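You operate a simulated robot arm through the tools that you are given. There is no shell and no other tool. Be economical: measure what you need, move in short steps, check, and stop when the job is done.

Carry out the task below with a simulated robot arm. There is one attempt and no reset: what you move stays moved.

JOB
Shut the reel tap, vent the hose, wind it in and latch it.
Fine: the gauge shows 0 bar before you wind.

Only the result counts: the job must be done as asked and must still hold three seconds after the hand-in. Knocking over, shifting, dropping, spilling or breaking anything else fails it.

ROBOT AND FRAMES
A 7-joint arm with a two-finger parallel gripper, hanging from a carriage that runs on a rail from [-1.623, 0.01] to [0.657, -0.004] (x, y) and turns from -6.231 to 5.777 rad about z. Base frame: it is fixed where the carriage stands at the start and does not move with it; the origin is on the floor, on the carriage's upright axis, x ahead of it, y to its left, z up. Readings come in m, rad, newtons and seconds.
With the tool pointing down near the work surface it reaches from about 0.1 to 0.64 m from the robot's upright axis, wherever it stands. Its first joint turns from -2.897 to 2.897 rad. Places, roughly: reel crank [0.7, -0.3, 1.1]; reel latch [0.8, -0.3, 1.3]; reel tap [0.5, -0.4, 1.1]. Payload 3.91 kg.
The tool frame sits at the grasp point between the pads (the TCP): z along the fingers, y along the line on which they close. The tips reach 0.03 m beyond it. The gripper opens to 0.11 m. The fingers are 0.02 m wide and 0.01 m thick; the gripper's body (0.048 by 0.112 m) begins 0.055 m behind the TCP.
Orientation is told as [roll, pitch, yaw] about the base's x, y, z axes, in that order, counted from this pose: with the fingers straight down and closing along the base's y, the tool's x points along the base's -x, its y along +y and its z along -z.

CONTROLS
- The arm moves only by the tool jog_arm. Its argument "rows" is one flat list of numbers, 7 for each row, row after row: the turn, a rotation vector about the base's x, y, z in units of 6 degrees (1.0 is 6 degrees), then the shift along the base's x, y, z in units of 50 mm (1.0 is 50 mm), then the finger opening in m, from 0 to 0.11. In form: [rx, ry, rz, tx, ty, tz, jaw, rx, ry, rz, tx, ty, tz, jaw, ...]. A call has 1 to 12 rows; each row shifts and turns the commanded pose from where the row before left it. A call with a number of a shift or a turn outside -1 to 1 is refused whole. Rows are played at 5 a second. More than 0.05 m and 0.15 rad between two rows, or a gripper value outside its range, and nothing of the call is played. A pose out of reach is approached as far as the arm can. The call stops where the force on the tool passes 60 N (or 10 N more than at its start, if that is more) or the arm is blocked; 0.2 s more then pass. Each finger travels about 0.108 m/s and halts on what it meets, pressing with about 28 N; the grip force reading is that of the motor and also rises with nothing between the fingers. The clock runs only during rows and for 0.2 s after the last one: add rows that do not move to give the fingers time. The reply holds the time, the measured pose of the TCP, the force on the tool along the base axes, the opening and the grip force, in the units named above and with some noise, with the torque about the TCP (base axes, N m) and any sound that the robot's microphone picked up, and new pictures: "views" is both (left out), scene, wrist or none.
- Cameras (640 x 400 px; columns grow to the right, rows downward): "scene" is now at [0.2737, -0.0488, 1.6612]; the picture's right is [-0.57, -0.82, 0.00], its down [-0.48, 0.33, -0.82] and it looks along [0.67, -0.46, -0.58] (base axes); focal length 269 px, centre (320, 200). "wrist" rides on the gripper at [0.072, 0.017, -0.103] in the tool frame; the picture's right is [-0.23, 0.97, 0.00], its down [-0.76, -0.18, -0.62] and it looks along [-0.61, -0.14, 0.78] (tool axes); focal length 222 px, centre (320, 200). There is no depth. A picture from a camera that has moved, and an enlarged one, comes with that camera's place and axes in the base frame and with its lens.
- raise_lower(by): slides the trunk up (or, below 0, down) by that many m; the arm and the scene camera ride with it, the base frame stays. It gives what a move gives, with no picture.
- steer(legs): drives the robot by 1 to 6 legs, each [ahead, left, turn to the left] in m, m and rad, along the robot's own axes; the way and the turn of a leg run together, so that a leg with both is an arc; at most 1.5 m and 3.142 rad a leg. The arm and the cameras ride along, it lands a little off, and it stops where it bumps. It keeps to its track: a leg is cut to what the track allows. It gives what a move gives, and a new picture of the scene camera.
- turn_head(pan, tilt): turns the head with the scene camera to pan (to the left, within 2.705 rad either way) and tilt (down, from -0.506 to 1.204), counted from straight ahead of the robot. It gives what a move gives, and a new picture of the scene camera.
- close_up(camera, box): a new picture of the part [left, top, right, bottom] of that camera's present view, enlarged. The clock stands still meanwhile.
- finish_job(): hands the job in; it is judged then, once.

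Go step by step. Nothing tells you exact positions but the pictures and the camera data: compare them with the known pose of the tool, close in by small moves and look again before you grip or let go. The budget is 120 turns and 260 pictures, counting those below and the enlarged ones. Unless the task says otherwise, let go and move clear before handing in, and close with one line.

The tools are called after ">>>" as a command line: name --argument value ..., lists and objects as JSON in quotes. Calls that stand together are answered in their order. jog_arm: Moves the arm, as the interface text tells. Its arguments: {"type":"object","properties":{"rows":{"type":"array","items":{"type":"number"}},"views":{"type":"string","enum":["both","scene","wrist","none"]}},"required":["rows"]} The other tools are called the same way: raise_lower (by) slides the trunk up or down; steer (legs) drives the base; turn_head (pan, tilt) turns the head that bears the scene camera; close_up (camera, box) takes an enlarged picture of a part of a camera's view; finish_job () hands the job in.

At the start:

```text
clock: 0.0
position: [0.5369, -0.0823, 1.5013]
ee_rot: [0.0, 0.0, 0.0]
contact_force: [-0.1, 0.0, 0.0]
ft_torque: [0.0, 0.02, 0.02]
grip_width: 0.1101
grip_force: 0.0
trunk travel left (down, up): [-0.325, 0.255]
robot x, y, heading: [0.0007, 0.0006, -0.003]
head pan, tilt: [-0.604, 0.618]
```

scene: 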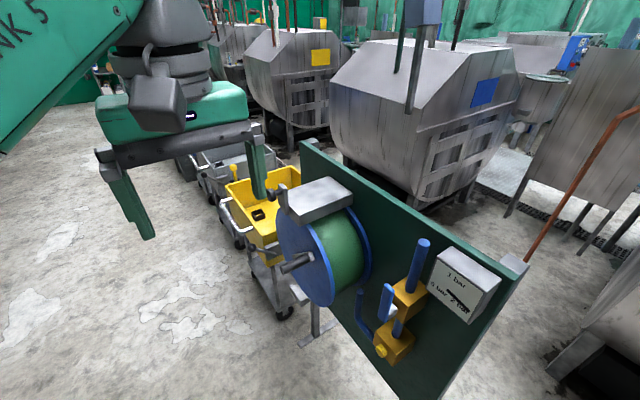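
wrist: 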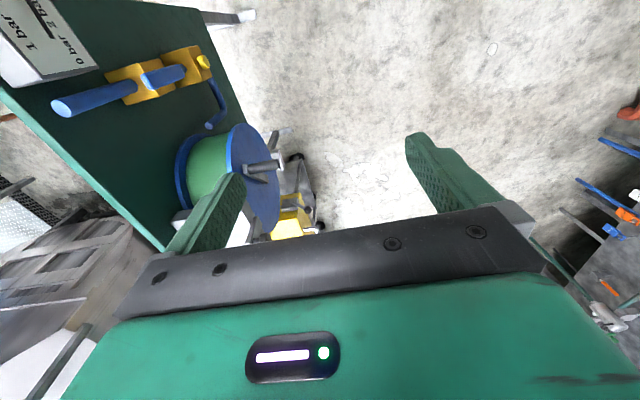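

I see a board with a hose reel (blue flanges), a crank, a valve assembly with blue levers, and a gauge box. I'll enlarge these parts first.

>>> close_up --camera "scene" --box '[340, 220, 520, 380]'

>>> close_up --camera "scene" --box '[230, 150, 390, 350]'

>>> close_up --camera "wrist" --box '[0, 0, 320, 240]'

```text
2.50 times, centred on (430, 300) of scene
camera zoom: at [0.2737, -0.0488, 1.6612], right [-0.57, -0.82, 0.0], down [-0.48, 0.33, -0.82], along [0.67, -0.46, -0.58], focal length 672 px, centre (45, -50)
```

zoom: 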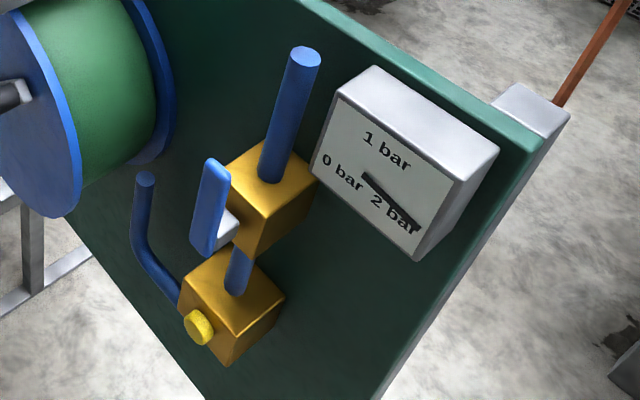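

```text
2.00 times, centred on (310, 250) of scene
camera zoom: at [0.2737, -0.0488, 1.6612], right [-0.57, -0.82, 0.0], down [-0.48, 0.33, -0.82], along [0.67, -0.46, -0.58], focal length 537 px, centre (340, 100)
```

zoom: 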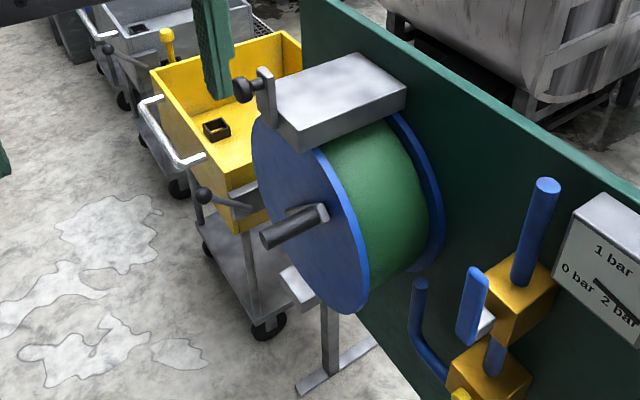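

```text
1.67 times, centred on (160, 120) of wrist
camera zoom: at [0.4641, -0.066, 1.6035], right [0.23, 0.97, 0.0], down [0.76, -0.18, 0.62], along [0.61, -0.14, -0.78], focal length 370 px, centre (587, 333)
```

zoom: 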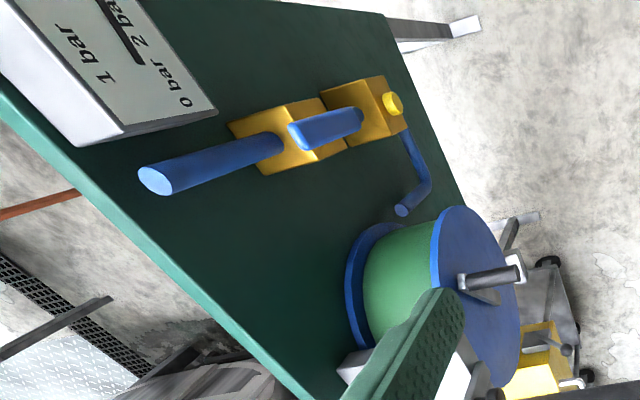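

The board faces +y. Triangulated positions:
- Tap lever: about (0.47, -0.345, 1.08–1.22), standing upright.
- Yellow vent: about (0.474, -0.39, 0.89).
- Crank handle tip: about (0.73, -0.24, 1.075).

I'll turn the tool to point at the board, which also gives a better look.

>>> jog_arm --rows '[-1, 0, 0, -0.2, 0.3, 0, 0.11, -1, 0, 0, -0.2, 0.3, 0, 0.11, -1, 0, 0, -0.2, 0.2, 0, 0.11, -1, 0, 0, -0.2, 0.2, -0.3, 0.11, -1, 0, 0, -0.2, 0, -0.3, 0.11, -1, 0, 0, -0.2, 0, -0.3, 0.11, -1, 0, 0, -0.2, 0, -0.3, 0.11, -1, 0, 0, -0.2, 0, -0.3, 0.11, -1, 0, 0, 0, 0, -0.3, 0.11, -1, 0, 0, 0, 0, -0.3, 0.11, -1, 0, 0, 0, 0, -0.3, 0.11, -1, 0, 0, 0, 0, -0.3, 0.11]' --views "wrist"

>>> jog_arm --rows '[-1, 0, 0, 0, 0, -0.3, 0.11, -1, 0, 0, 0, 0, -0.3, 0.11, -1, 0, 0, 0, 0, -0.3, 0.11, 0, 0, 0, 0, 0, 0, 0.11]'

```text
clock: 2.6
position: [0.4578, -0.0314, 1.3673]
ee_rot: [-1.258, -0.002, -0.001]
contact_force: [0.0, 0.2, 0.0]
ft_torque: [-0.03, -0.04, 0.02]
grip_width: 0.1099
grip_force: 0.1
trunk travel left (down, up): [-0.325, 0.255]
robot x, y, heading: [0.0029, -0.0023, -0.001]
head pan, tilt: [-0.604, 0.618]
camera wrist: at [0.3855, 0.0715, 1.3812], right [0.23, 0.3, -0.93], down [0.76, 0.54, 0.36], along [0.61, -0.79, -0.11], focal length 222 px, centre (320, 200)
```

wrist: 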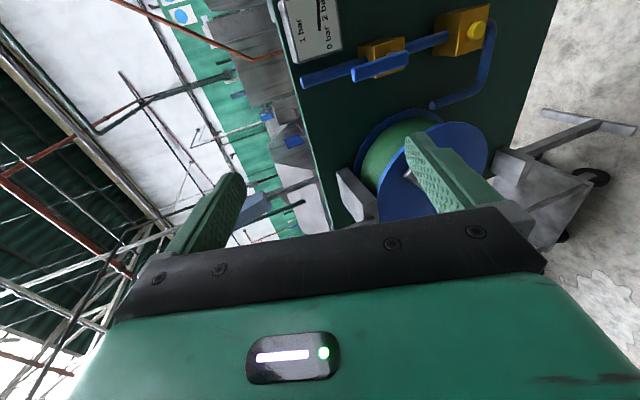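

```text
clock: 3.6
position: [0.4568, -0.033, 1.3215]
ee_rot: [-1.574, 0.0, 0.001]
contact_force: [-0.8, 0.0, 0.9]
ft_torque: [0.0, -0.03, 0.0]
grip_width: 0.1099
grip_force: 0.1
trunk travel left (down, up): [-0.325, 0.255]
robot x, y, heading: [0.0023, -0.0004, -0.003]
head pan, tilt: [-0.604, 0.618]
camera scene: at [0.2737, -0.0488, 1.6612], right [-0.57, -0.82, 0.0], down [-0.48, 0.33, -0.82], along [0.67, -0.46, -0.58], focal length 269 px, centre (320, 200)
camera wrist: at [0.3843, 0.0697, 1.3024], right [0.23, 0.0, -0.97], down [0.76, 0.62, 0.18], along [0.61, -0.78, 0.14], focal length 222 px, centre (320, 200)
```

scene: 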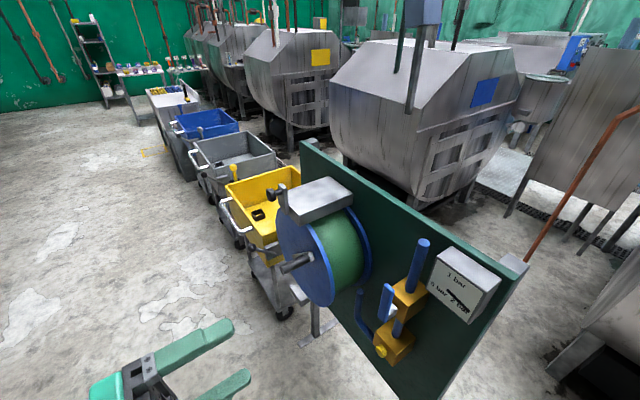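
wrist: 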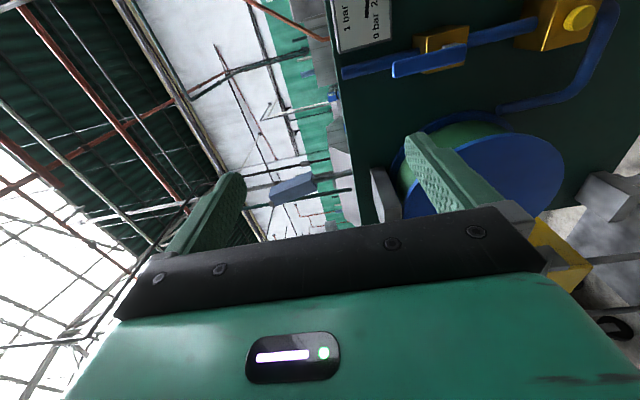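

The wrist view is partly blocked by the fingers. I'll roll the tool 90° so the camera sits above it and the fingers close sideways.

>>> jog_arm --rows '[0, 1, 0, 0, 0, 0, 0.11, 0, 1, 0, 0, 0, 0, 0.11, 0, 1, 0, 0, 0, 0, 0.11, 0, 1, 0, 0, 0, 0, 0.11, 0, 1, 0, 0, 0, 0, 0.11, 0, 1, 0, 0, 0, 0, 0.11, 0, 1, 0, 0, 0, 0, 0.11, 0, 1, 0, 0, 0, 0, 0.11, 0, 1, 0, 0, 0, 0, 0.11, 0, 1, 0, 0, 0, 0, 0.11, 0, 1, 0, 0, 0, 0, 0.11, 0, 1, 0, 0, 0, 0, 0.11]' --views "none"

>>> jog_arm --rows '[0, 1, 0, 0, 0, 0, 0.11, 0, 1, 0, 0, 0, 0, 0.11, 0, 1, 0, 0, 0, 0, 0.11, 0, 0, 0, 0, 0, 0, 0.11]' --views "wrist"

>>> close_up --camera "scene" --box '[260, 165, 340, 215]'

>>> close_up --camera "scene" --box '[260, 210, 340, 310]'

```text
clock: 6.2
position: [0.4569, -0.0315, 1.3215]
ee_rot: [-1.569, 1.259, 0.002]
contact_force: [0.1, -0.1, -0.4]
ft_torque: [-0.03, -0.01, -0.02]
grip_width: 0.1099
grip_force: 0.0
trunk travel left (down, up): [-0.325, 0.255]
robot x, y, heading: [-0.0013, 0.0015, 0.002]
head pan, tilt: [-0.604, 0.618]
```

```text
clock: 7.2
position: [0.4582, -0.0317, 1.3219]
ee_rot: [1.171, 1.569, 2.741]
contact_force: [1.0, -0.5, 0.0]
ft_torque: [-0.01, 0.0, -0.02]
grip_width: 0.1101
grip_force: 0.1
trunk travel left (down, up): [-0.325, 0.255]
robot x, y, heading: [-0.0009, 0.0009, -0.002]
head pan, tilt: [-0.604, 0.618]
camera wrist: at [0.4398, 0.0711, 1.393], right [-0.97, 0.0, -0.23], down [0.18, 0.62, -0.76], along [0.14, -0.78, -0.61], focal length 222 px, centre (320, 200)
```

wrist: 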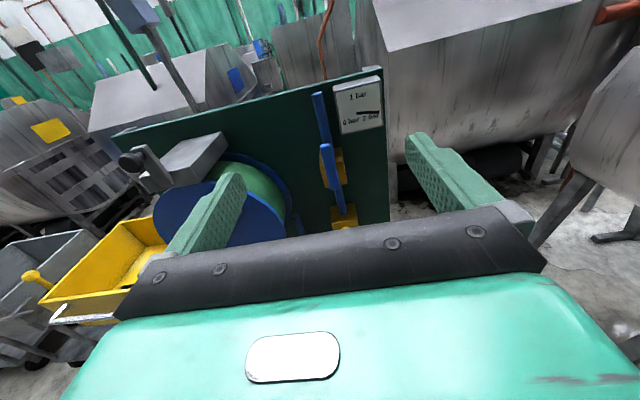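

```text
8.00 times, centred on (300, 190) of scene
camera zoom: at [0.2737, -0.0488, 1.6612], right [-0.57, -0.82, 0.0], down [-0.48, 0.33, -0.82], along [0.67, -0.46, -0.58], focal length 2149 px, centre (480, 280)
```

zoom: 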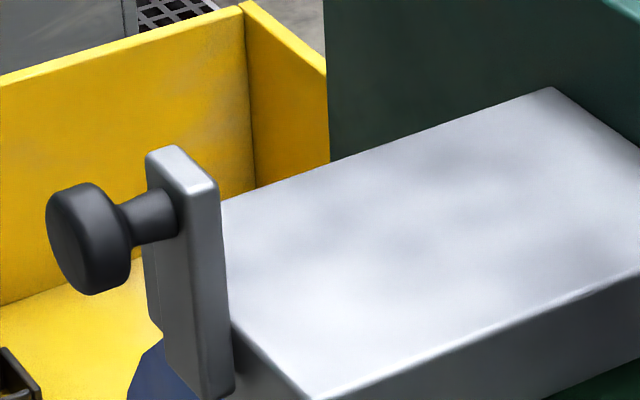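

```text
4.00 times, centred on (300, 260) of scene
camera zoom: at [0.2737, -0.0488, 1.6612], right [-0.57, -0.82, 0.0], down [-0.48, 0.33, -0.82], along [0.67, -0.46, -0.58], focal length 1075 px, centre (400, -40)
```

zoom: 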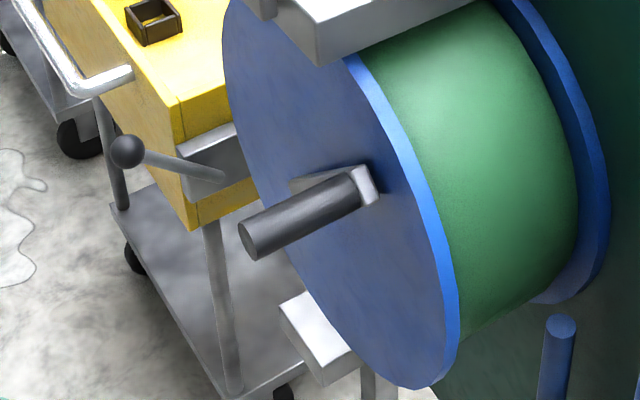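

>>> close_up --camera "wrist" --box '[280, 70, 400, 240]'

>>> close_up --camera "wrist" --box '[110, 110, 330, 250]'

```text
2.35 times, centred on (340, 155) of wrist
camera zoom: at [0.4398, 0.0711, 1.393], right [-0.97, 0.0, -0.23], down [0.18, 0.62, -0.76], along [0.14, -0.78, -0.61], focal length 523 px, centre (273, 306)
```

zoom: 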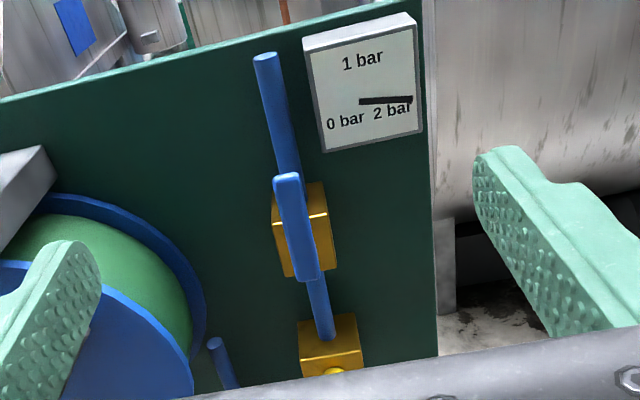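

```text
2.86 times, centred on (220, 180) of wrist
camera zoom: at [0.4398, 0.0711, 1.393], right [-0.97, 0.0, -0.23], down [0.18, 0.62, -0.76], along [0.14, -0.78, -0.61], focal length 635 px, centre (606, 257)
```

zoom: 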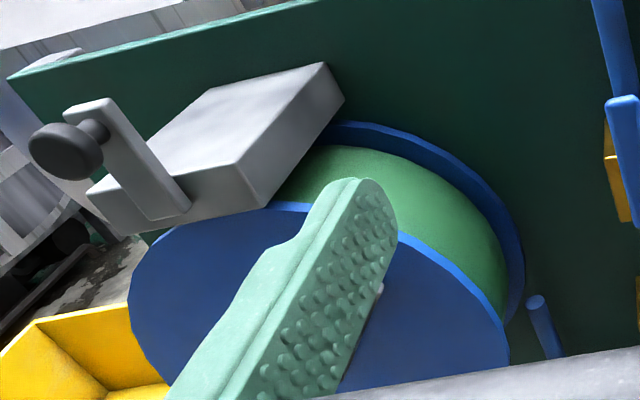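

The lever stands at z 1.08–1.215 with its pivot at about z 1.10. I'll close the fingers and bring them to the +x side of the lever's upper part, stopping short of it first.

>>> jog_arm --rows '[0, 0, 0, 0.23, -0.67, -0.59, 0.0, 0, 0, 0, 0.23, -0.67, -0.59, 0, 0, 0, 0, 0.23, -0.67, -0.59, 0, 0, 0, 0, 0.23, -0.67, -0.59, 0, 0, 0, 0, 0.23, -0.67, -0.59, 0, 0, 0, 0, 0, 0, 0, 0, 0, 0, 0, 0, 0, 0, 0]'

```text
clock: 8.8
position: [0.5135, -0.2003, 1.1728]
ee_rot: [-0.149, 1.571, 1.423]
contact_force: [0.1, 0.3, 0.4]
ft_torque: [0.0, -0.02, 0.03]
grip_width: 0.0001
grip_force: 27.7
trunk travel left (down, up): [-0.325, 0.255]
robot x, y, heading: [-0.0023, 0.0004, 0.001]
head pan, tilt: [-0.604, 0.618]
camera scene: at [0.2737, -0.0488, 1.6612], right [-0.57, -0.82, 0.0], down [-0.48, 0.33, -0.82], along [0.67, -0.46, -0.58], focal length 269 px, centre (320, 200)
camera wrist: at [0.4959, -0.0971, 1.2443], right [-0.97, 0.0, -0.23], down [0.18, 0.62, -0.76], along [0.14, -0.78, -0.61], focal length 222 px, centre (320, 200)
```

scene: 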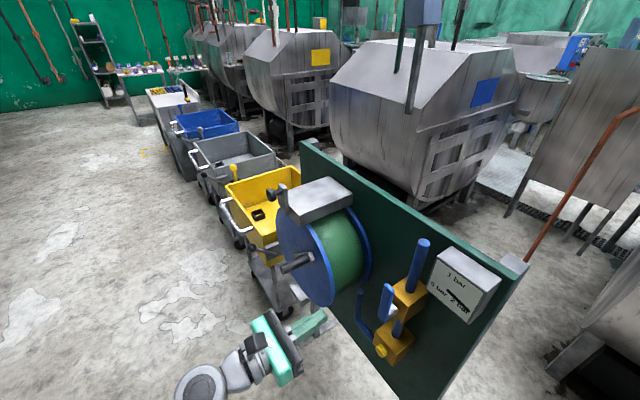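
wrist: 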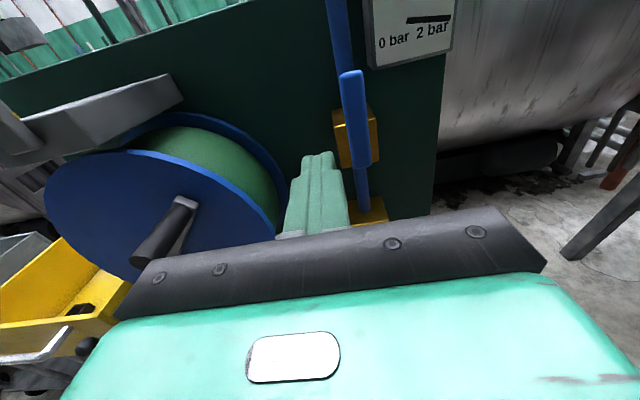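

>>> jog_arm --rows '[0, 0, 0, 0, -0.9, 0, 0, 0, 0, 0, 0, -0.9, 0, 0, 0, 0, 0, 0, -0.8, 0, 0, 0, 0, 0, 0, 0, 0, 0]' --views "wrist"

```text
clock: 9.8
position: [0.5171, -0.3311, 1.1735]
ee_rot: [0.351, 1.571, 1.922]
contact_force: [-0.2, 0.2, 1.0]
ft_torque: [-0.04, 0.01, -0.01]
grip_width: 0.0004
grip_force: 28.2
trunk travel left (down, up): [-0.325, 0.255]
robot x, y, heading: [-0.0002, -0.0029, -0.001]
head pan, tilt: [-0.604, 0.618]
camera wrist: at [0.4986, -0.2283, 1.2447], right [-0.97, 0.0, -0.23], down [0.18, 0.62, -0.76], along [0.14, -0.78, -0.61], focal length 222 px, centre (320, 200)
```

wrist: 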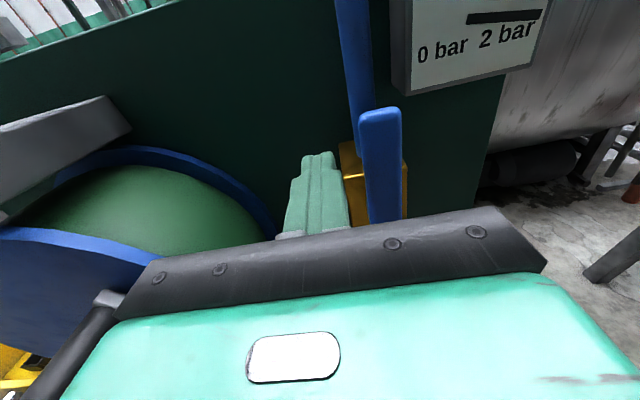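

The tips are level with the lever and clear of it. Next I'll push toward -x in small steps and watch the force.

>>> jog_arm --rows '[0, 0, 0, -0.3, 0, 0, 0, 0, 0, 0, -0.3, 0, 0, 0, 0, 0, 0, -0.3, 0, 0, 0, 0, 0, 0, -0.2, 0, 0, 0]' --views "wrist"

```text
clock: 10.8
position: [0.4603, -0.3305, 1.1737]
ee_rot: [-1.188, 1.572, 0.382]
contact_force: [1.1, 0.3, -0.3]
ft_torque: [-0.02, -0.04, 0.03]
grip_width: 0.0
grip_force: 28.0
trunk travel left (down, up): [-0.325, 0.255]
robot x, y, heading: [-0.0013, 0.002, -0.002]
head pan, tilt: [-0.604, 0.618]
camera wrist: at [0.4429, -0.2277, 1.2451], right [-0.97, 0.0, -0.23], down [0.18, 0.62, -0.76], along [0.14, -0.78, -0.61], focal length 222 px, centre (320, 200)
```

wrist: 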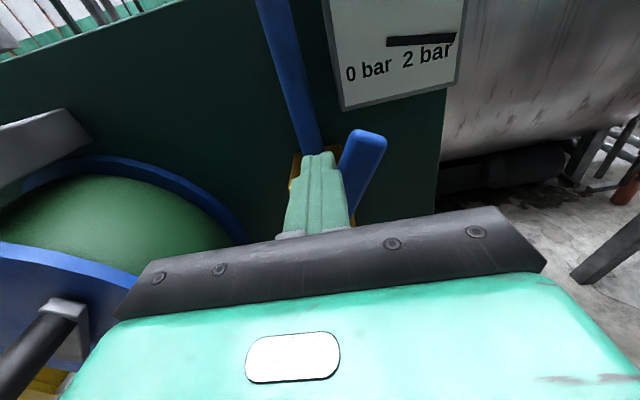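

The lever turns easily this way, so I'll follow the arc to horizontal.

>>> jog_arm --rows '[0, 0, 0, -0.4, 0, -0.2, 0, 0, 0, 0, -0.4, 0, -0.24, 0, 0, 0, 0, -0.2, 0, -0.3, 0, 0, 0, 0, -0.18, 0, -0.32, 0, 0, 0, 0, 0, 0, 0, 0]' --views "both"

```text
clock: 12.0
position: [0.399, -0.3301, 1.1208]
ee_rot: [0.469, 1.568, 2.038]
contact_force: [0.1, 0.7, -0.1]
ft_torque: [0.0, 0.0, 0.0]
grip_width: 0.0002
grip_force: 28.1
trunk travel left (down, up): [-0.325, 0.255]
robot x, y, heading: [-0.0018, 0.0012, 0.001]
head pan, tilt: [-0.604, 0.618]
camera scene: at [0.2736, -0.0488, 1.6612], right [-0.57, -0.82, 0.0], down [-0.48, 0.33, -0.82], along [0.67, -0.46, -0.58], focal length 269 px, centre (320, 200)
camera wrist: at [0.3822, -0.227, 1.1923], right [-0.97, 0.0, -0.23], down [0.18, 0.62, -0.76], along [0.14, -0.78, -0.61], focal length 222 px, centre (320, 200)
```

scene: 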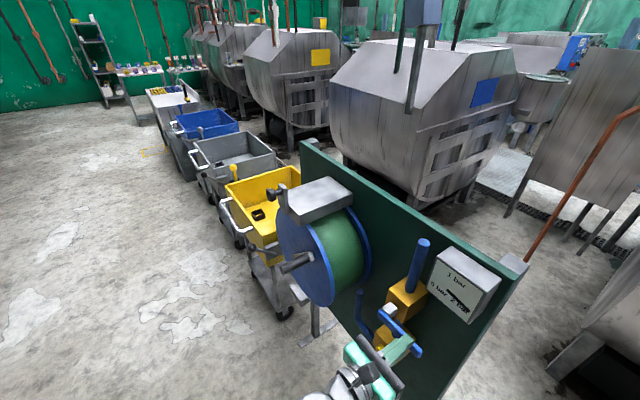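
wrist: 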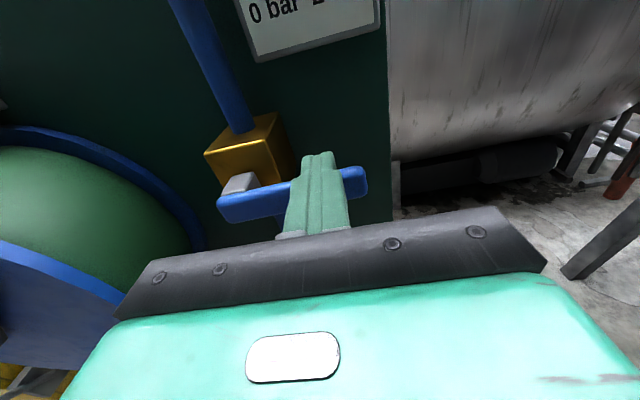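

>>> jog_arm --rows '[0, 0, 0, 0, 0, -0.1, 0, 0, 0, 0, 0, 0, -0.1, 0, 0, 0, 0, 0, 0, 0, 0]' --views "wrist"

```text
clock: 12.8
position: [0.4004, -0.3307, 1.1165]
ee_rot: [-2.579, 1.563, -1.009]
contact_force: [-12.2, 10.1, 44.6]
ft_torque: [-1.04, 0.03, -0.28]
grip_width: 0.0
grip_force: 28.3
trunk travel left (down, up): [-0.325, 0.255]
robot x, y, heading: [-0.0013, -0.0014, 0.0]
head pan, tilt: [-0.604, 0.618]
camera wrist: at [0.3828, -0.227, 1.1868], right [-0.97, 0.0, -0.23], down [0.18, 0.62, -0.76], along [0.14, -0.79, -0.6], focal length 222 px, centre (320, 200)
```

wrist: 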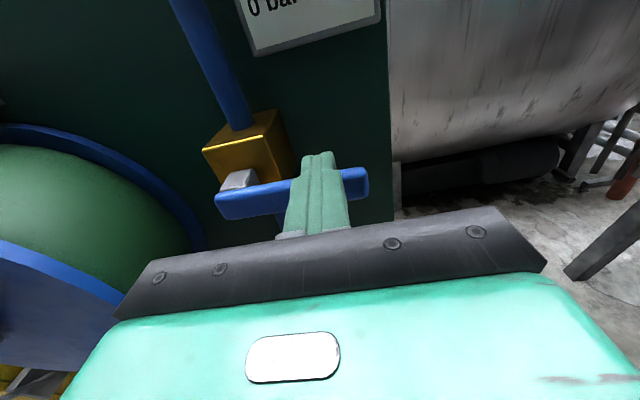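

The lever has hit its stop, so the tap is shut. I'll back off and move down to look at the yellow vent.

>>> jog_arm --rows '[0, 0, 0, 0, 0, 0.3, 0, 0, 0, 0, 0, 0.9, 0, 0, 0, 0, 0, 0, 0.9, 0, 0, 0, 0, 0, 0, 0.7, 0, 0, 0, 0, 0, 0.5, 0, -0.8, 0, 0, 0, 0, 0.5, 0, -0.8, 0, 0, 0, 0, 0.5, 0, -0.8, 0, 0, 0, 0, 0, 0, -0.8, 0, 0, 0, 0, 0, 0, -0.8, 0, 0, 0, 0, 0, 0, 0, 0]'

>>> close_up --camera "scene" --box '[340, 220, 520, 380]'

```text
clock: 15.0
position: [0.4747, -0.2072, 0.9254]
ee_rot: [-1.128, 1.569, 0.443]
contact_force: [-0.5, -0.3, 0.4]
ft_torque: [-0.01, 0.02, 0.02]
grip_width: 0.0
grip_force: 27.9
trunk travel left (down, up): [-0.325, 0.255]
robot x, y, heading: [0.0, 0.0, 0.001]
head pan, tilt: [-0.604, 0.618]
camera scene: at [0.2738, -0.0488, 1.6612], right [-0.57, -0.82, 0.0], down [-0.48, 0.33, -0.82], along [0.67, -0.46, -0.58], focal length 269 px, centre (320, 200)
camera wrist: at [0.458, -0.104, 0.9971], right [-0.97, 0.0, -0.23], down [0.18, 0.62, -0.76], along [0.14, -0.78, -0.61], focal length 222 px, centre (320, 200)
```

scene: 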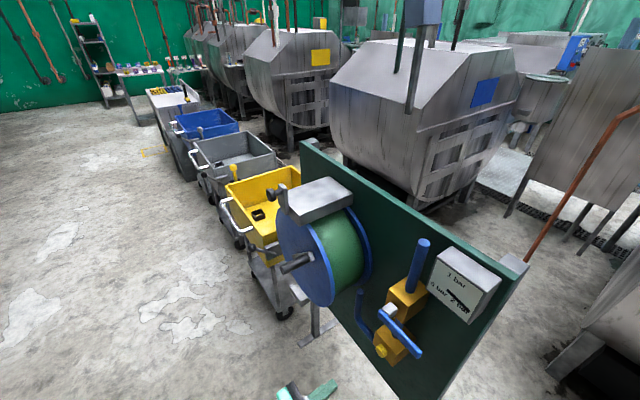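
wrist: 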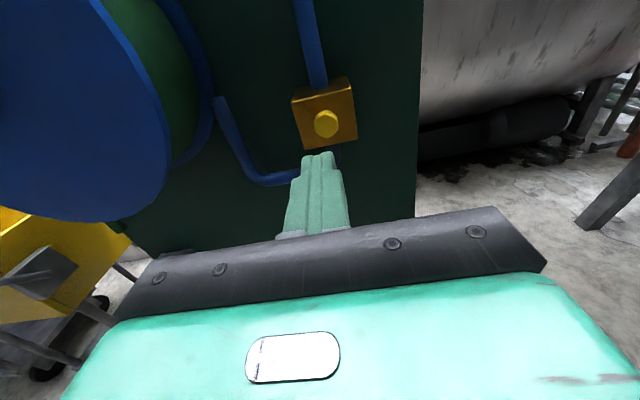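

```text
2.50 times, centred on (430, 300) of scene
camera zoom: at [0.2738, -0.0488, 1.6612], right [-0.57, -0.82, 0.0], down [-0.48, 0.33, -0.82], along [0.67, -0.46, -0.58], focal length 672 px, centre (45, -50)
```

zoom: 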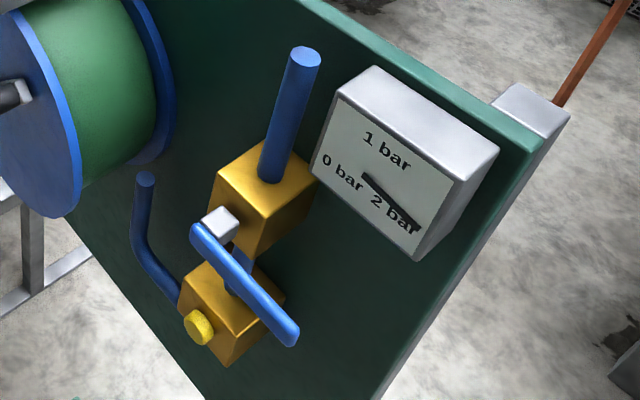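

The vent looks like a round push button at (0.473, -0.39, 0.894). I'll line up the closed fingertips just in front of it.

>>> jog_arm --rows '[0, 0, 0, -0.02, -0.6, -0.31, 0, 0, 0, 0, -0.02, -0.6, -0.31, 0, 0, 0, 0, 0, -0.7, 0, 0, 0, 0, 0, 0, -0.7, 0, 0, 0, 0, 0, 0, 0, 0, 0]'

>>> close_up --camera "wrist" --box '[260, 90, 400, 240]'

```text
clock: 16.2
position: [0.4719, -0.3345, 0.8957]
ee_rot: [-0.929, 1.57, 0.642]
contact_force: [0.0, -0.5, -0.6]
ft_torque: [-0.01, 0.01, 0.01]
grip_width: 0.0001
grip_force: 27.7
trunk travel left (down, up): [-0.325, 0.255]
robot x, y, heading: [-0.0029, -0.0019, -0.001]
head pan, tilt: [-0.604, 0.618]
camera scene: at [0.2738, -0.0489, 1.6612], right [-0.57, -0.82, 0.0], down [-0.48, 0.33, -0.82], along [0.67, -0.46, -0.58], focal length 269 px, centre (320, 200)
camera wrist: at [0.4539, -0.2325, 0.9674], right [-0.97, 0.0, -0.23], down [0.18, 0.62, -0.76], along [0.14, -0.78, -0.61], focal length 222 px, centre (320, 200)
```

scene: 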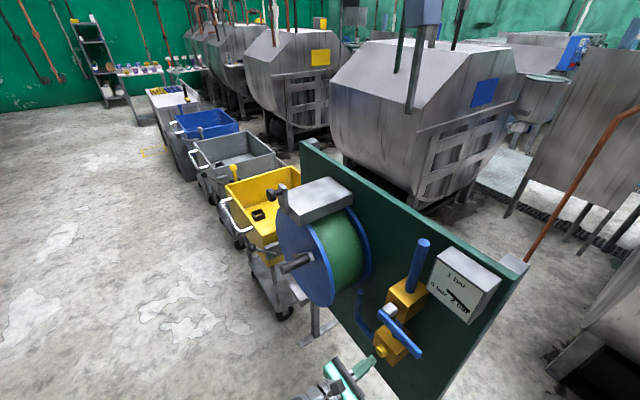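
wrist: 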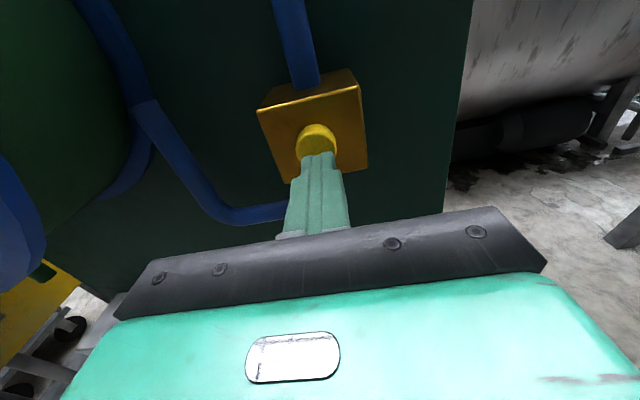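

```text
2.67 times, centred on (330, 165) of wrist
camera zoom: at [0.4539, -0.2325, 0.9674], right [-0.97, 0.0, -0.23], down [0.18, 0.62, -0.76], along [0.14, -0.78, -0.61], focal length 592 px, centre (293, 293)
```

zoom: 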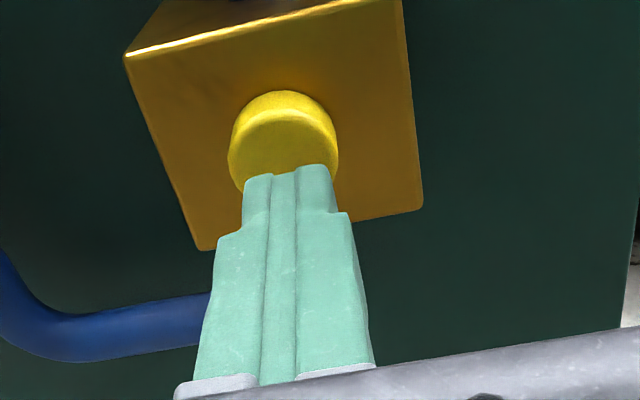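

Aligned. I'll press in slowly and hold.

>>> jog_arm --rows '[0, 0, 0, 0, -0.2, 0, 0, 0, 0, 0, 0, -0.2, 0, 0, 0, 0, 0, 0, -0.15, 0, 0, 0, 0, 0, 0, -0.1, 0, 0, 0, 0, 0, 0, 0, 0, 0]' --views "scene"

>>> close_up --camera "scene" --box '[340, 220, 520, 380]'

```text
clock: 17.4
position: [0.4679, -0.3635, 0.9011]
ee_rot: [0.11, 1.569, 1.68]
contact_force: [1.5, 5.4, -0.8]
ft_torque: [0.06, 0.02, 0.04]
grip_width: 0.0002
grip_force: 28.3
out of reach, approached as far as the arm can: row 1, 3
trunk travel left (down, up): [-0.325, 0.255]
robot x, y, heading: [-0.0011, 0.0029, -0.001]
head pan, tilt: [-0.604, 0.618]
heard: click
camera scene: at [0.2738, -0.0483, 1.6612], right [-0.57, -0.82, 0.0], down [-0.48, 0.33, -0.82], along [0.67, -0.46, -0.58], focal length 269 px, centre (320, 200)
```

scene: 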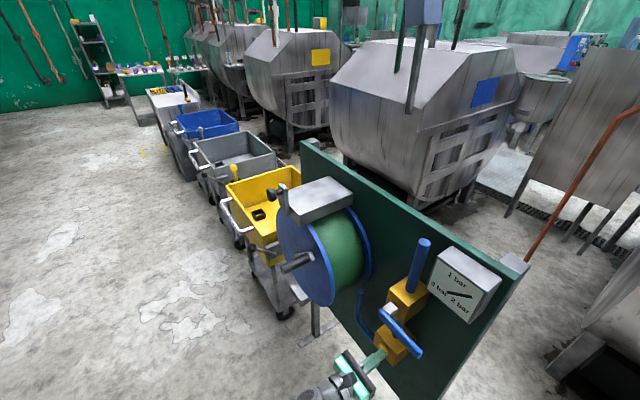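

```text
2.50 times, centred on (430, 300) of scene
camera zoom: at [0.2738, -0.0483, 1.6612], right [-0.57, -0.82, 0.0], down [-0.48, 0.33, -0.82], along [0.67, -0.46, -0.58], focal length 672 px, centre (45, -50)
```

zoom: 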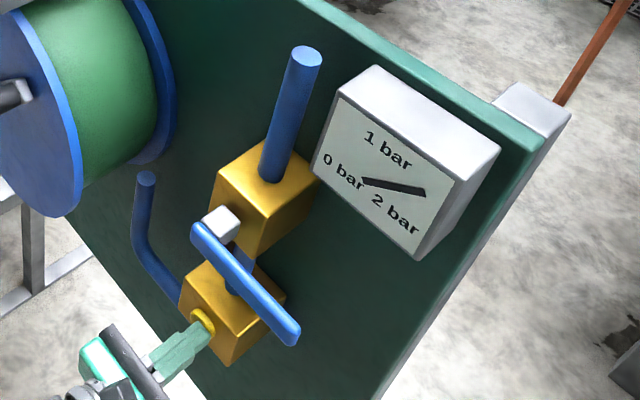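

There was a click and the pressure is falling. I'll keep holding.

>>> jog_arm --rows '[0, 0, 0, 0, 0, 0, 0, 0, 0, 0, 0, 0, 0, 0, 0, 0, 0, 0, 0, 0, 0, 0, 0, 0, 0, 0, 0, 0, 0, 0, 0, 0, 0, 0, 0, 0, 0, 0, 0, 0, 0, 0, 0, 0, 0, 0, 0, 0, 0, 0, 0, 0, 0, 0, 0, 0, 0, 0, 0, 0, 0, 0, 0, 0, 0, 0, 0, 0, 0, 0, 0, 0, 0, 0, 0, 0, 0, 0, 0, 0, 0, 0, 0, 0]' --views "none"

>>> close_up --camera "scene" --box '[340, 220, 520, 380]'

```text
clock: 20.0
position: [0.4681, -0.3638, 0.9025]
ee_rot: [0.036, 1.57, 1.61]
contact_force: [0.9, 6.5, 0.7]
ft_torque: [0.04, 0.0, 0.05]
grip_width: 0.0
grip_force: 27.3
trunk travel left (down, up): [-0.325, 0.255]
robot x, y, heading: [0.0005, 0.001, -0.003]
head pan, tilt: [-0.604, 0.618]
```

```text
2.50 times, centred on (430, 300) of scene
camera zoom: at [0.2738, -0.0483, 1.6612], right [-0.57, -0.82, 0.0], down [-0.48, 0.33, -0.82], along [0.67, -0.46, -0.58], focal length 672 px, centre (45, -50)
```

zoom: 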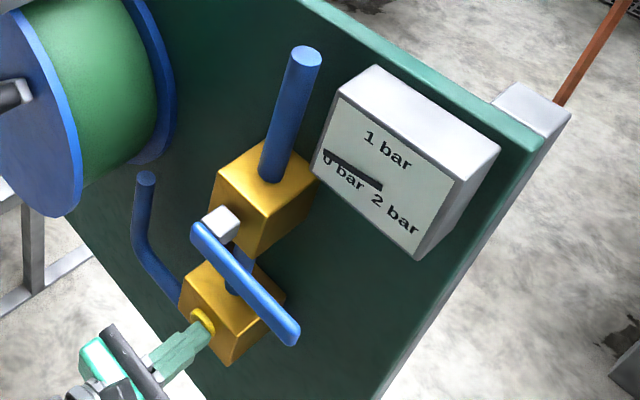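

>>> jog_arm --rows '[0, 0, 0, 0, 0, 0, 0, 0, 0, 0, 0, 0, 0, 0, 0, 0, 0, 0, 0, 0, 0, 0, 0, 0, 0, 0, 0, 0, 0, 0, 0, 0, 0, 0, 0, 0, 0, 0, 0, 0, 0, 0, 0, 0, 0, 0, 0, 0, 0, 0, 0, 0, 0, 0, 0, 0, 0, 0, 0, 0, 0, 0, 0, 0, 0, 0, 0, 0, 0, 0]' --views "none"

>>> close_up --camera "scene" --box '[420, 240, 510, 320]'

```text
clock: 22.2
position: [0.4667, -0.3639, 0.9013]
ee_rot: [0.063, 1.57, 1.635]
contact_force: [0.5, 5.1, 0.5]
ft_torque: [0.05, 0.0, 0.04]
grip_width: 0.0
grip_force: 27.9
trunk travel left (down, up): [-0.325, 0.255]
robot x, y, heading: [-0.0012, 0.0032, -0.003]
head pan, tilt: [-0.604, 0.618]
```

```text
5.00 times, centred on (465, 280) of scene
camera zoom: at [0.2738, -0.0483, 1.6612], right [-0.57, -0.82, 0.0], down [-0.48, 0.33, -0.82], along [0.67, -0.46, -0.58], focal length 1343 px, centre (-405, -200)
```

zoom: 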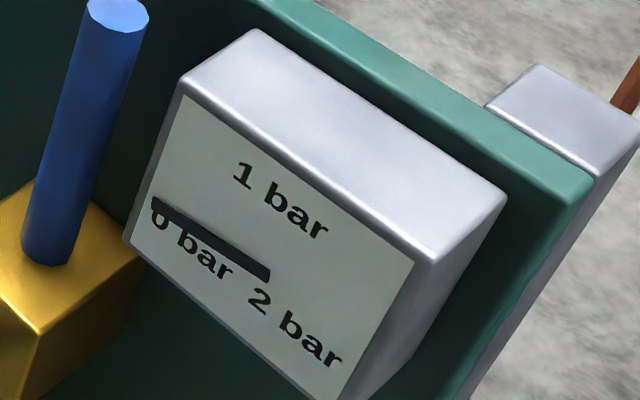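

The gauge reads 0. I'll release, back away, drive ahead toward the reel and look at the crank and latch.

>>> jog_arm --rows '[0, 0, 0, 0, 0.8, 0, 0, 0, 0, 0, 0, 0.9, 0, 0, 0, 0, 0, 0, 0.9, 0, 0, 0, 0, 0, 0, 0.9, 0.4, 0, 0, 0, 0, 0, 0.9, 0.4, 0, 0, 0, 0, 0, 0.5, 0.8, 0, 0, 0, 0, 0, 0.3, 0.8, 0, 0, 0, 0, 0, 0, 0.8, 0, 0, 0, 0, 0, 0, 0.8, 0, 0, 0, 0, 0, 0, 0, 0]' --views "none"

>>> steer --legs '[[0.3, 0, 0]]'

>>> turn_head --pan -1.1 --tilt 0.75

```text
clock: 24.4
position: [0.5723, -0.0913, 1.0153]
ee_rot: [3.084, 1.57, -1.631]
contact_force: [0.4, -0.3, 0.6]
ft_torque: [-0.02, 0.04, 0.01]
grip_width: 0.0
grip_force: 28.1
out of reach, approached as far as the arm can: row 1, 2, 3, 4, 5, 6, 7, 8, 9
trunk travel left (down, up): [-0.325, 0.255]
robot x, y, heading: [-0.0005, -0.0021, -0.004]
head pan, tilt: [-0.604, 0.618]
```

```text
clock: 26.4
position: [0.8734, -0.0885, 1.0149]
ee_rot: [2.489, 1.571, -2.216]
contact_force: [-0.8, -0.4, 0.2]
ft_torque: [-0.01, -0.01, 0.0]
grip_width: 0.0
grip_force: 27.9
trunk travel left (down, up): [-0.325, 0.255]
robot x, y, heading: [0.2958, -0.0023, 0.009]
head pan, tilt: [-0.604, 0.618]
camera scene: at [0.5743, -0.049, 1.6612], right [-0.56, -0.83, 0.0], down [-0.48, 0.33, -0.82], along [0.67, -0.46, -0.58], focal length 269 px, centre (320, 200)
```

scene: 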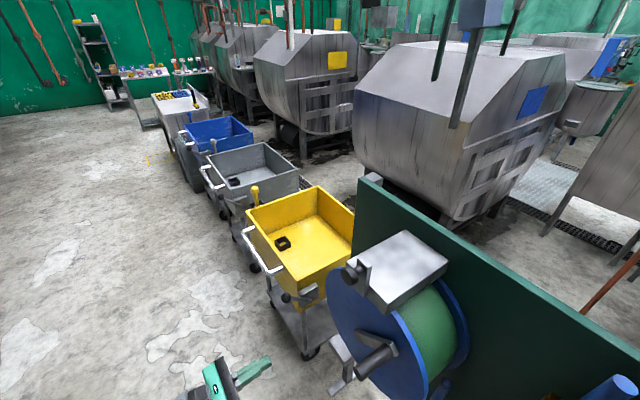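

```text
clock: 27.4
position: [0.8739, -0.0892, 1.014]
ee_rot: [2.621, 1.57, -2.086]
contact_force: [-0.6, 1.3, -0.6]
ft_torque: [-0.01, -0.02, 0.0]
grip_width: 0.0
grip_force: 28.0
trunk travel left (down, up): [-0.325, 0.255]
robot x, y, heading: [0.3053, -0.0028, 0.008]
head pan, tilt: [-1.1, 0.75]
camera scene: at [0.5398, -0.0731, 1.6499], right [-0.89, -0.46, 0.0], down [-0.31, 0.61, -0.73], along [0.34, -0.65, -0.68], focal length 269 px, centre (320, 200)
```

scene: 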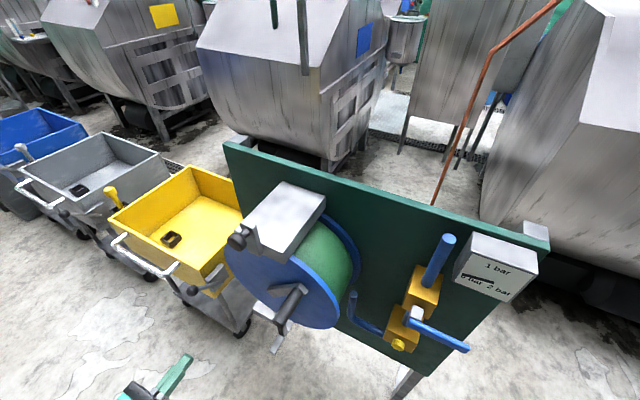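

>>> close_up --camera "scene" --box '[210, 170, 370, 350]'

>>> close_up --camera "scene" --box '[440, 220, 560, 310]'

>>> close_up --camera "wrist" --box '[0, 0, 640, 400]'

```text
2.22 times, centred on (290, 260) of scene
camera zoom: at [0.5398, -0.0731, 1.6499], right [-0.89, -0.46, 0.0], down [-0.31, 0.61, -0.73], along [0.34, -0.65, -0.68], focal length 597 px, centre (387, 67)
```

zoom: 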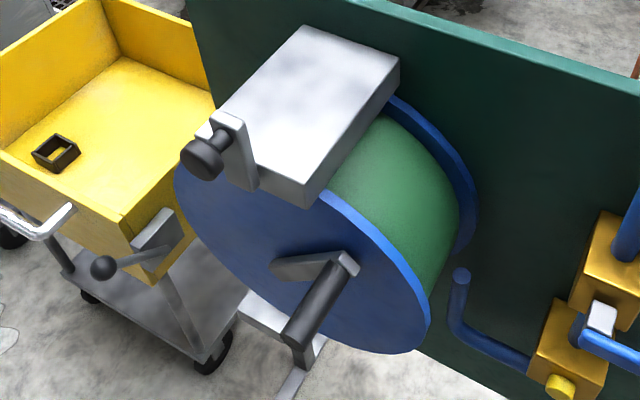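

```text
4.44 times, centred on (500, 265) of scene
camera zoom: at [0.5398, -0.0731, 1.6499], right [-0.89, -0.46, 0.0], down [-0.31, 0.61, -0.73], along [0.34, -0.65, -0.68], focal length 1194 px, centre (-480, -89)
```

zoom: 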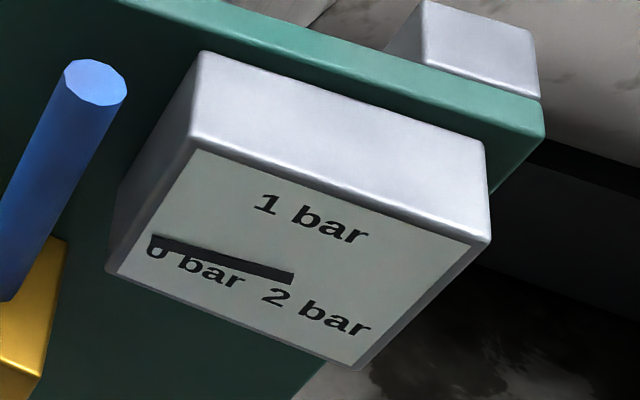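

```text
1.00 times, centred on (320, 200) of wrist (not enlarged: the box is as wide or as high as the picture)
camera zoom: at [0.8554, 0.0139, 1.0855], right [-0.97, -0.01, -0.23], down [0.17, 0.62, -0.76], along [0.15, -0.78, -0.61], focal length 222 px, centre (320, 200)
```

zoom: 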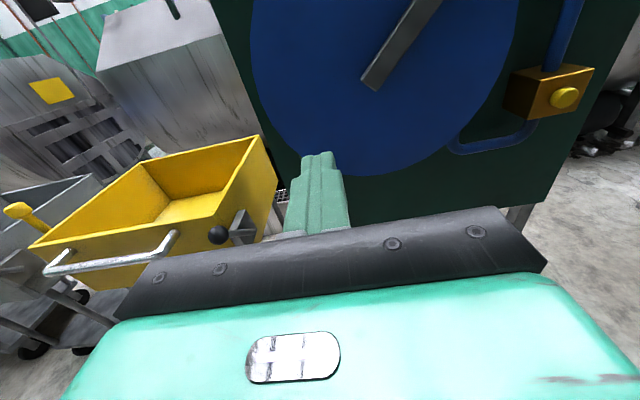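

The gauge holds 0. I put the hub at about (0.81, 1.025) in x-z and the handle at about (0.725, 1.09), so the radius is around 0.11. I'll open the jaws and move to just in front of the handle tip.

>>> jog_arm --rows '[0, 0, 0, -0.6, -0.3, 0.3, 0.06, 0, 0, 0, -0.6, -0.3, 0.3, 0.06, 0, 0, 0, -0.6, -0.3, 0.3, 0.06, 0, 0, 0, -0.6, -0.3, 0.3, 0.06, 0, 0, 0, -0.58, -0.3, 0.3, 0.06, 0, 0, 0, 0, 0, 0, 0.06]'

```text
clock: 28.8
position: [0.8671, -0.1245, 0.9968]
ee_rot: [3.005, 1.571, -1.702]
contact_force: [0.3, 0.3, 0.8]
ft_torque: [0.02, 0.01, 0.01]
grip_width: 0.06
grip_force: 0.0
out of reach, approached as far as the arm can: row 1, 2, 3, 4, 5
trunk travel left (down, up): [-0.325, 0.255]
robot x, y, heading: [0.3007, -0.0047, 0.008]
head pan, tilt: [-1.1, 0.75]
camera scene: at [0.5397, -0.0732, 1.6498], right [-0.89, -0.46, 0.0], down [-0.31, 0.61, -0.73], along [0.34, -0.65, -0.68], focal length 269 px, centre (320, 200)
camera wrist: at [0.8495, -0.0206, 1.0685], right [-0.97, 0.0, -0.23], down [0.17, 0.62, -0.76], along [0.15, -0.78, -0.61], focal length 222 px, centre (320, 200)
```

scene: 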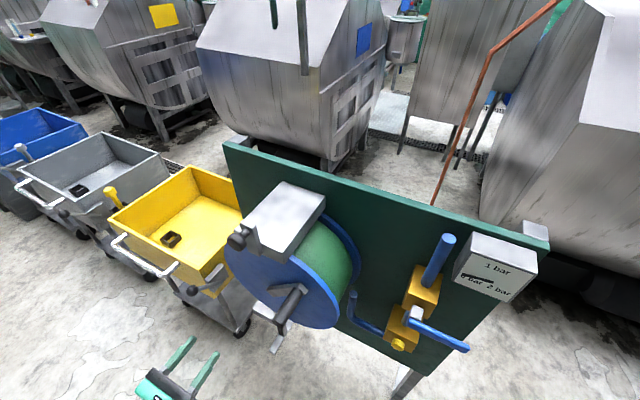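
wrist: 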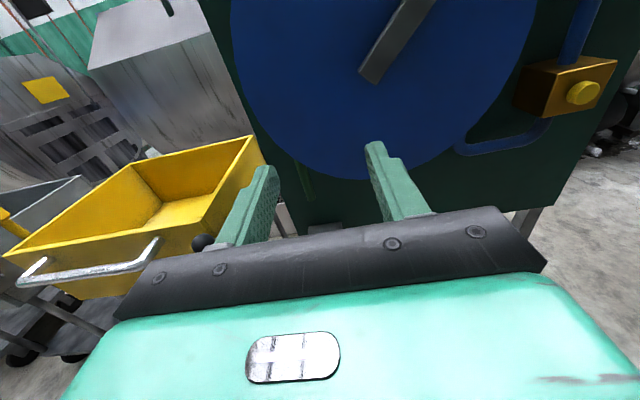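

The arm seems stuck near a joint limit after the low vent reach. I'll go up and away to free it.

>>> jog_arm --rows '[0, 0, 0, 0, 0.5, 0.6, 0.06, 0, 0, 0, 0, 0.5, 0.6, 0.06, 0, 0, 0, 0, 0.5, 0.6, 0.06, 0, 0, 0, 0, 0.3, 0.8, 0.06, 0, 0, 0, 0, 0, 0.8, 0.06, 0, 0, 0, 0, 0, 0.8, 0.06, 0, 0, 0, 0, 0, 0, 0.06]' --views "none"

```text
clock: 30.4
position: [0.9369, -0.0138, 1.1776]
ee_rot: [3.132, 1.57, -1.577]
contact_force: [1.5, -0.6, -0.5]
ft_torque: [0.02, 0.0, 0.0]
grip_width: 0.0596
grip_force: 0.0
out of reach, approached as far as the arm can: row 1, 2, 3, 4, 5, 6
trunk travel left (down, up): [-0.325, 0.255]
robot x, y, heading: [0.3009, -0.0039, 0.005]
head pan, tilt: [-1.1, 0.75]
```

>>> jog_arm --rows '[0, 0, 0, 0, 0, 0.7, 0.06, 0, 0, 0, 0, 0, 0.7, 0.06, 0, 0, 0, 0, 0, 0.7, 0.06, 0, 0, 0, 0, 0, 0.7, 0.06, 0, 0, 0, -0.5, 0, 0, 0.06, 0, 0, 0, -0.5, 0, 0, 0.06, 0, 0, 0, -0.5, 0, 0, 0.06, 0, 0, 0, -0.5, 0, 0, 0.06, 0, 0, 0, 0, 0, 0, 0.06]' --views "scene"

```text
clock: 32.4
position: [0.9574, 0.016, 1.2991]
ee_rot: [2.565, 1.571, -2.14]
contact_force: [-0.5, -0.1, 0.9]
ft_torque: [0.0, 0.0, 0.0]
grip_width: 0.0599
grip_force: 0.1
out of reach, approached as far as the arm can: row 1, 2, 3, 4, 5, 6, 7, 8
trunk travel left (down, up): [-0.325, 0.255]
robot x, y, heading: [0.3002, 0.0004, 0.008]
head pan, tilt: [-1.1, 0.75]
camera scene: at [0.5397, -0.0731, 1.6498], right [-0.89, -0.46, 0.0], down [-0.31, 0.61, -0.73], along [0.34, -0.65, -0.68], focal length 269 px, centre (320, 200)
```

scene: 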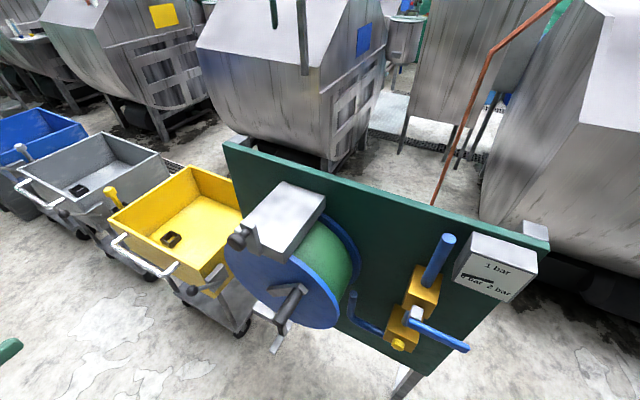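

>>> turn_head --pan 0.0 --tilt 0.6

>>> jog_arm --rows '[0, -1, 0, 0, 0, 0, 0.06, 0, -1, 0, 0, 0, 0, 0.06, 0, -1, 0, 0, 0, 0, 0.06, 0, -1, 0, 0, 0, 0, 0.06, 0, -1, 0, 0, 0, 0, 0.06, 0, -1, 0, 0, 0, 0, 0.06, 0, -1, 0, 0, 0, 0, 0.06, 0, -1, 0, 0, 0, 0, 0.06]' --views "scene"

```text
clock: 33.7
position: [0.958, 0.0147, 1.2979]
ee_rot: [2.777, 1.571, -1.931]
contact_force: [0.0, 0.0, -0.1]
ft_torque: [-0.01, 0.03, 0.02]
grip_width: 0.0599
grip_force: 0.0
trunk travel left (down, up): [-0.325, 0.255]
robot x, y, heading: [0.3041, -0.0029, 0.005]
head pan, tilt: [0.0, 0.6]
camera scene: at [0.59, 0.0009, 1.6627], right [0.01, -1.0, 0.0], down [-0.56, 0.0, -0.83], along [0.82, 0.0, -0.57], focal length 269 px, centre (320, 200)
```

scene: 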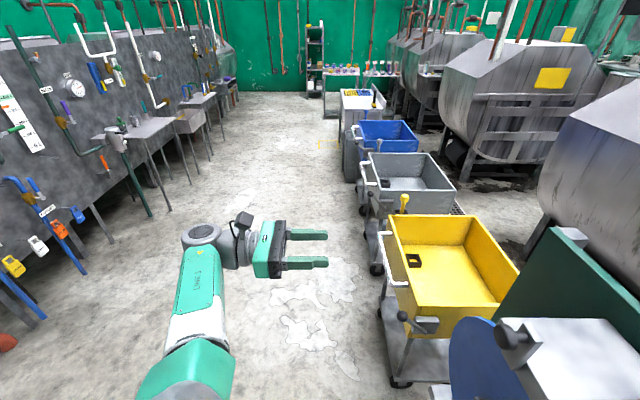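

```text
clock: 35.5
position: [0.9588, 0.0147, 1.299]
ee_rot: [-1.578, 0.732, -0.001]
contact_force: [0.2, -0.2, -0.6]
ft_torque: [-0.05, 0.0, 0.02]
grip_width: 0.0599
grip_force: 0.1
trunk travel left (down, up): [-0.325, 0.255]
robot x, y, heading: [0.2961, 0.0005, 0.005]
head pan, tilt: [0.0, 0.6]
camera scene: at [0.59, 0.001, 1.6627], right [0.01, -1.0, 0.0], down [-0.56, 0.0, -0.83], along [0.83, 0.01, -0.56], focal length 269 px, centre (320, 200)
```

scene: 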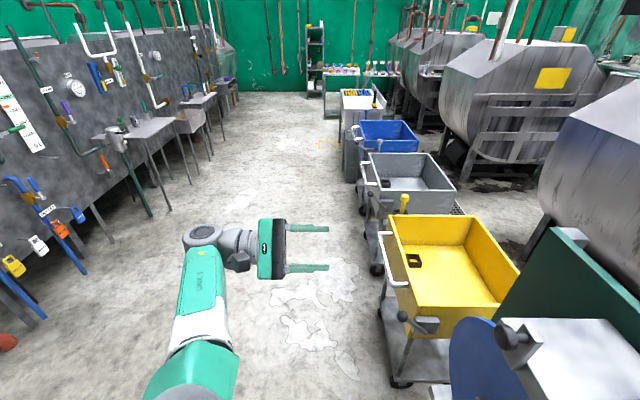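

>>> jog_arm --rows '[0, 0, 0, -0.6, 0, 0, 0.06, 0, 0, 0, -0.6, 0, 0, 0.06, 0, 0, 0, -0.6, 0, 0, 0.06, 0, 0, 0, -0.6, 0, 0, 0.06, 0, 0, 0, -0.6, 0, 0, 0.06, 0, 0, 0, -0.6, 0, 0, 0.06]' --views "scene"

```text
clock: 36.9
position: [0.9304, 0.0706, 1.2695]
ee_rot: [-1.578, 0.734, -0.003]
contact_force: [-0.1, 0.5, -0.2]
ft_torque: [0.0, -0.02, -0.01]
grip_width: 0.0598
grip_force: 0.1
out of reach, approached as far as the arm can: row 1, 2, 3, 4, 5, 6
trunk travel left (down, up): [-0.325, 0.255]
robot x, y, heading: [0.3009, 0.0012, 0.005]
head pan, tilt: [0.0, 0.6]
camera scene: at [0.5901, 0.0009, 1.6627], right [0.01, -1.0, 0.0], down [-0.56, 0.0, -0.83], along [0.83, 0.01, -0.56], focal length 269 px, centre (320, 200)
```

scene: 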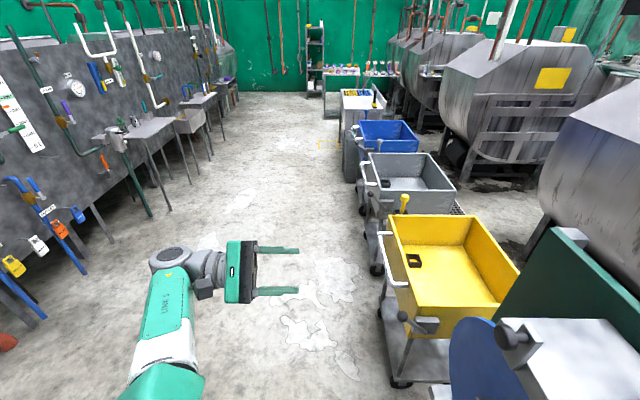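

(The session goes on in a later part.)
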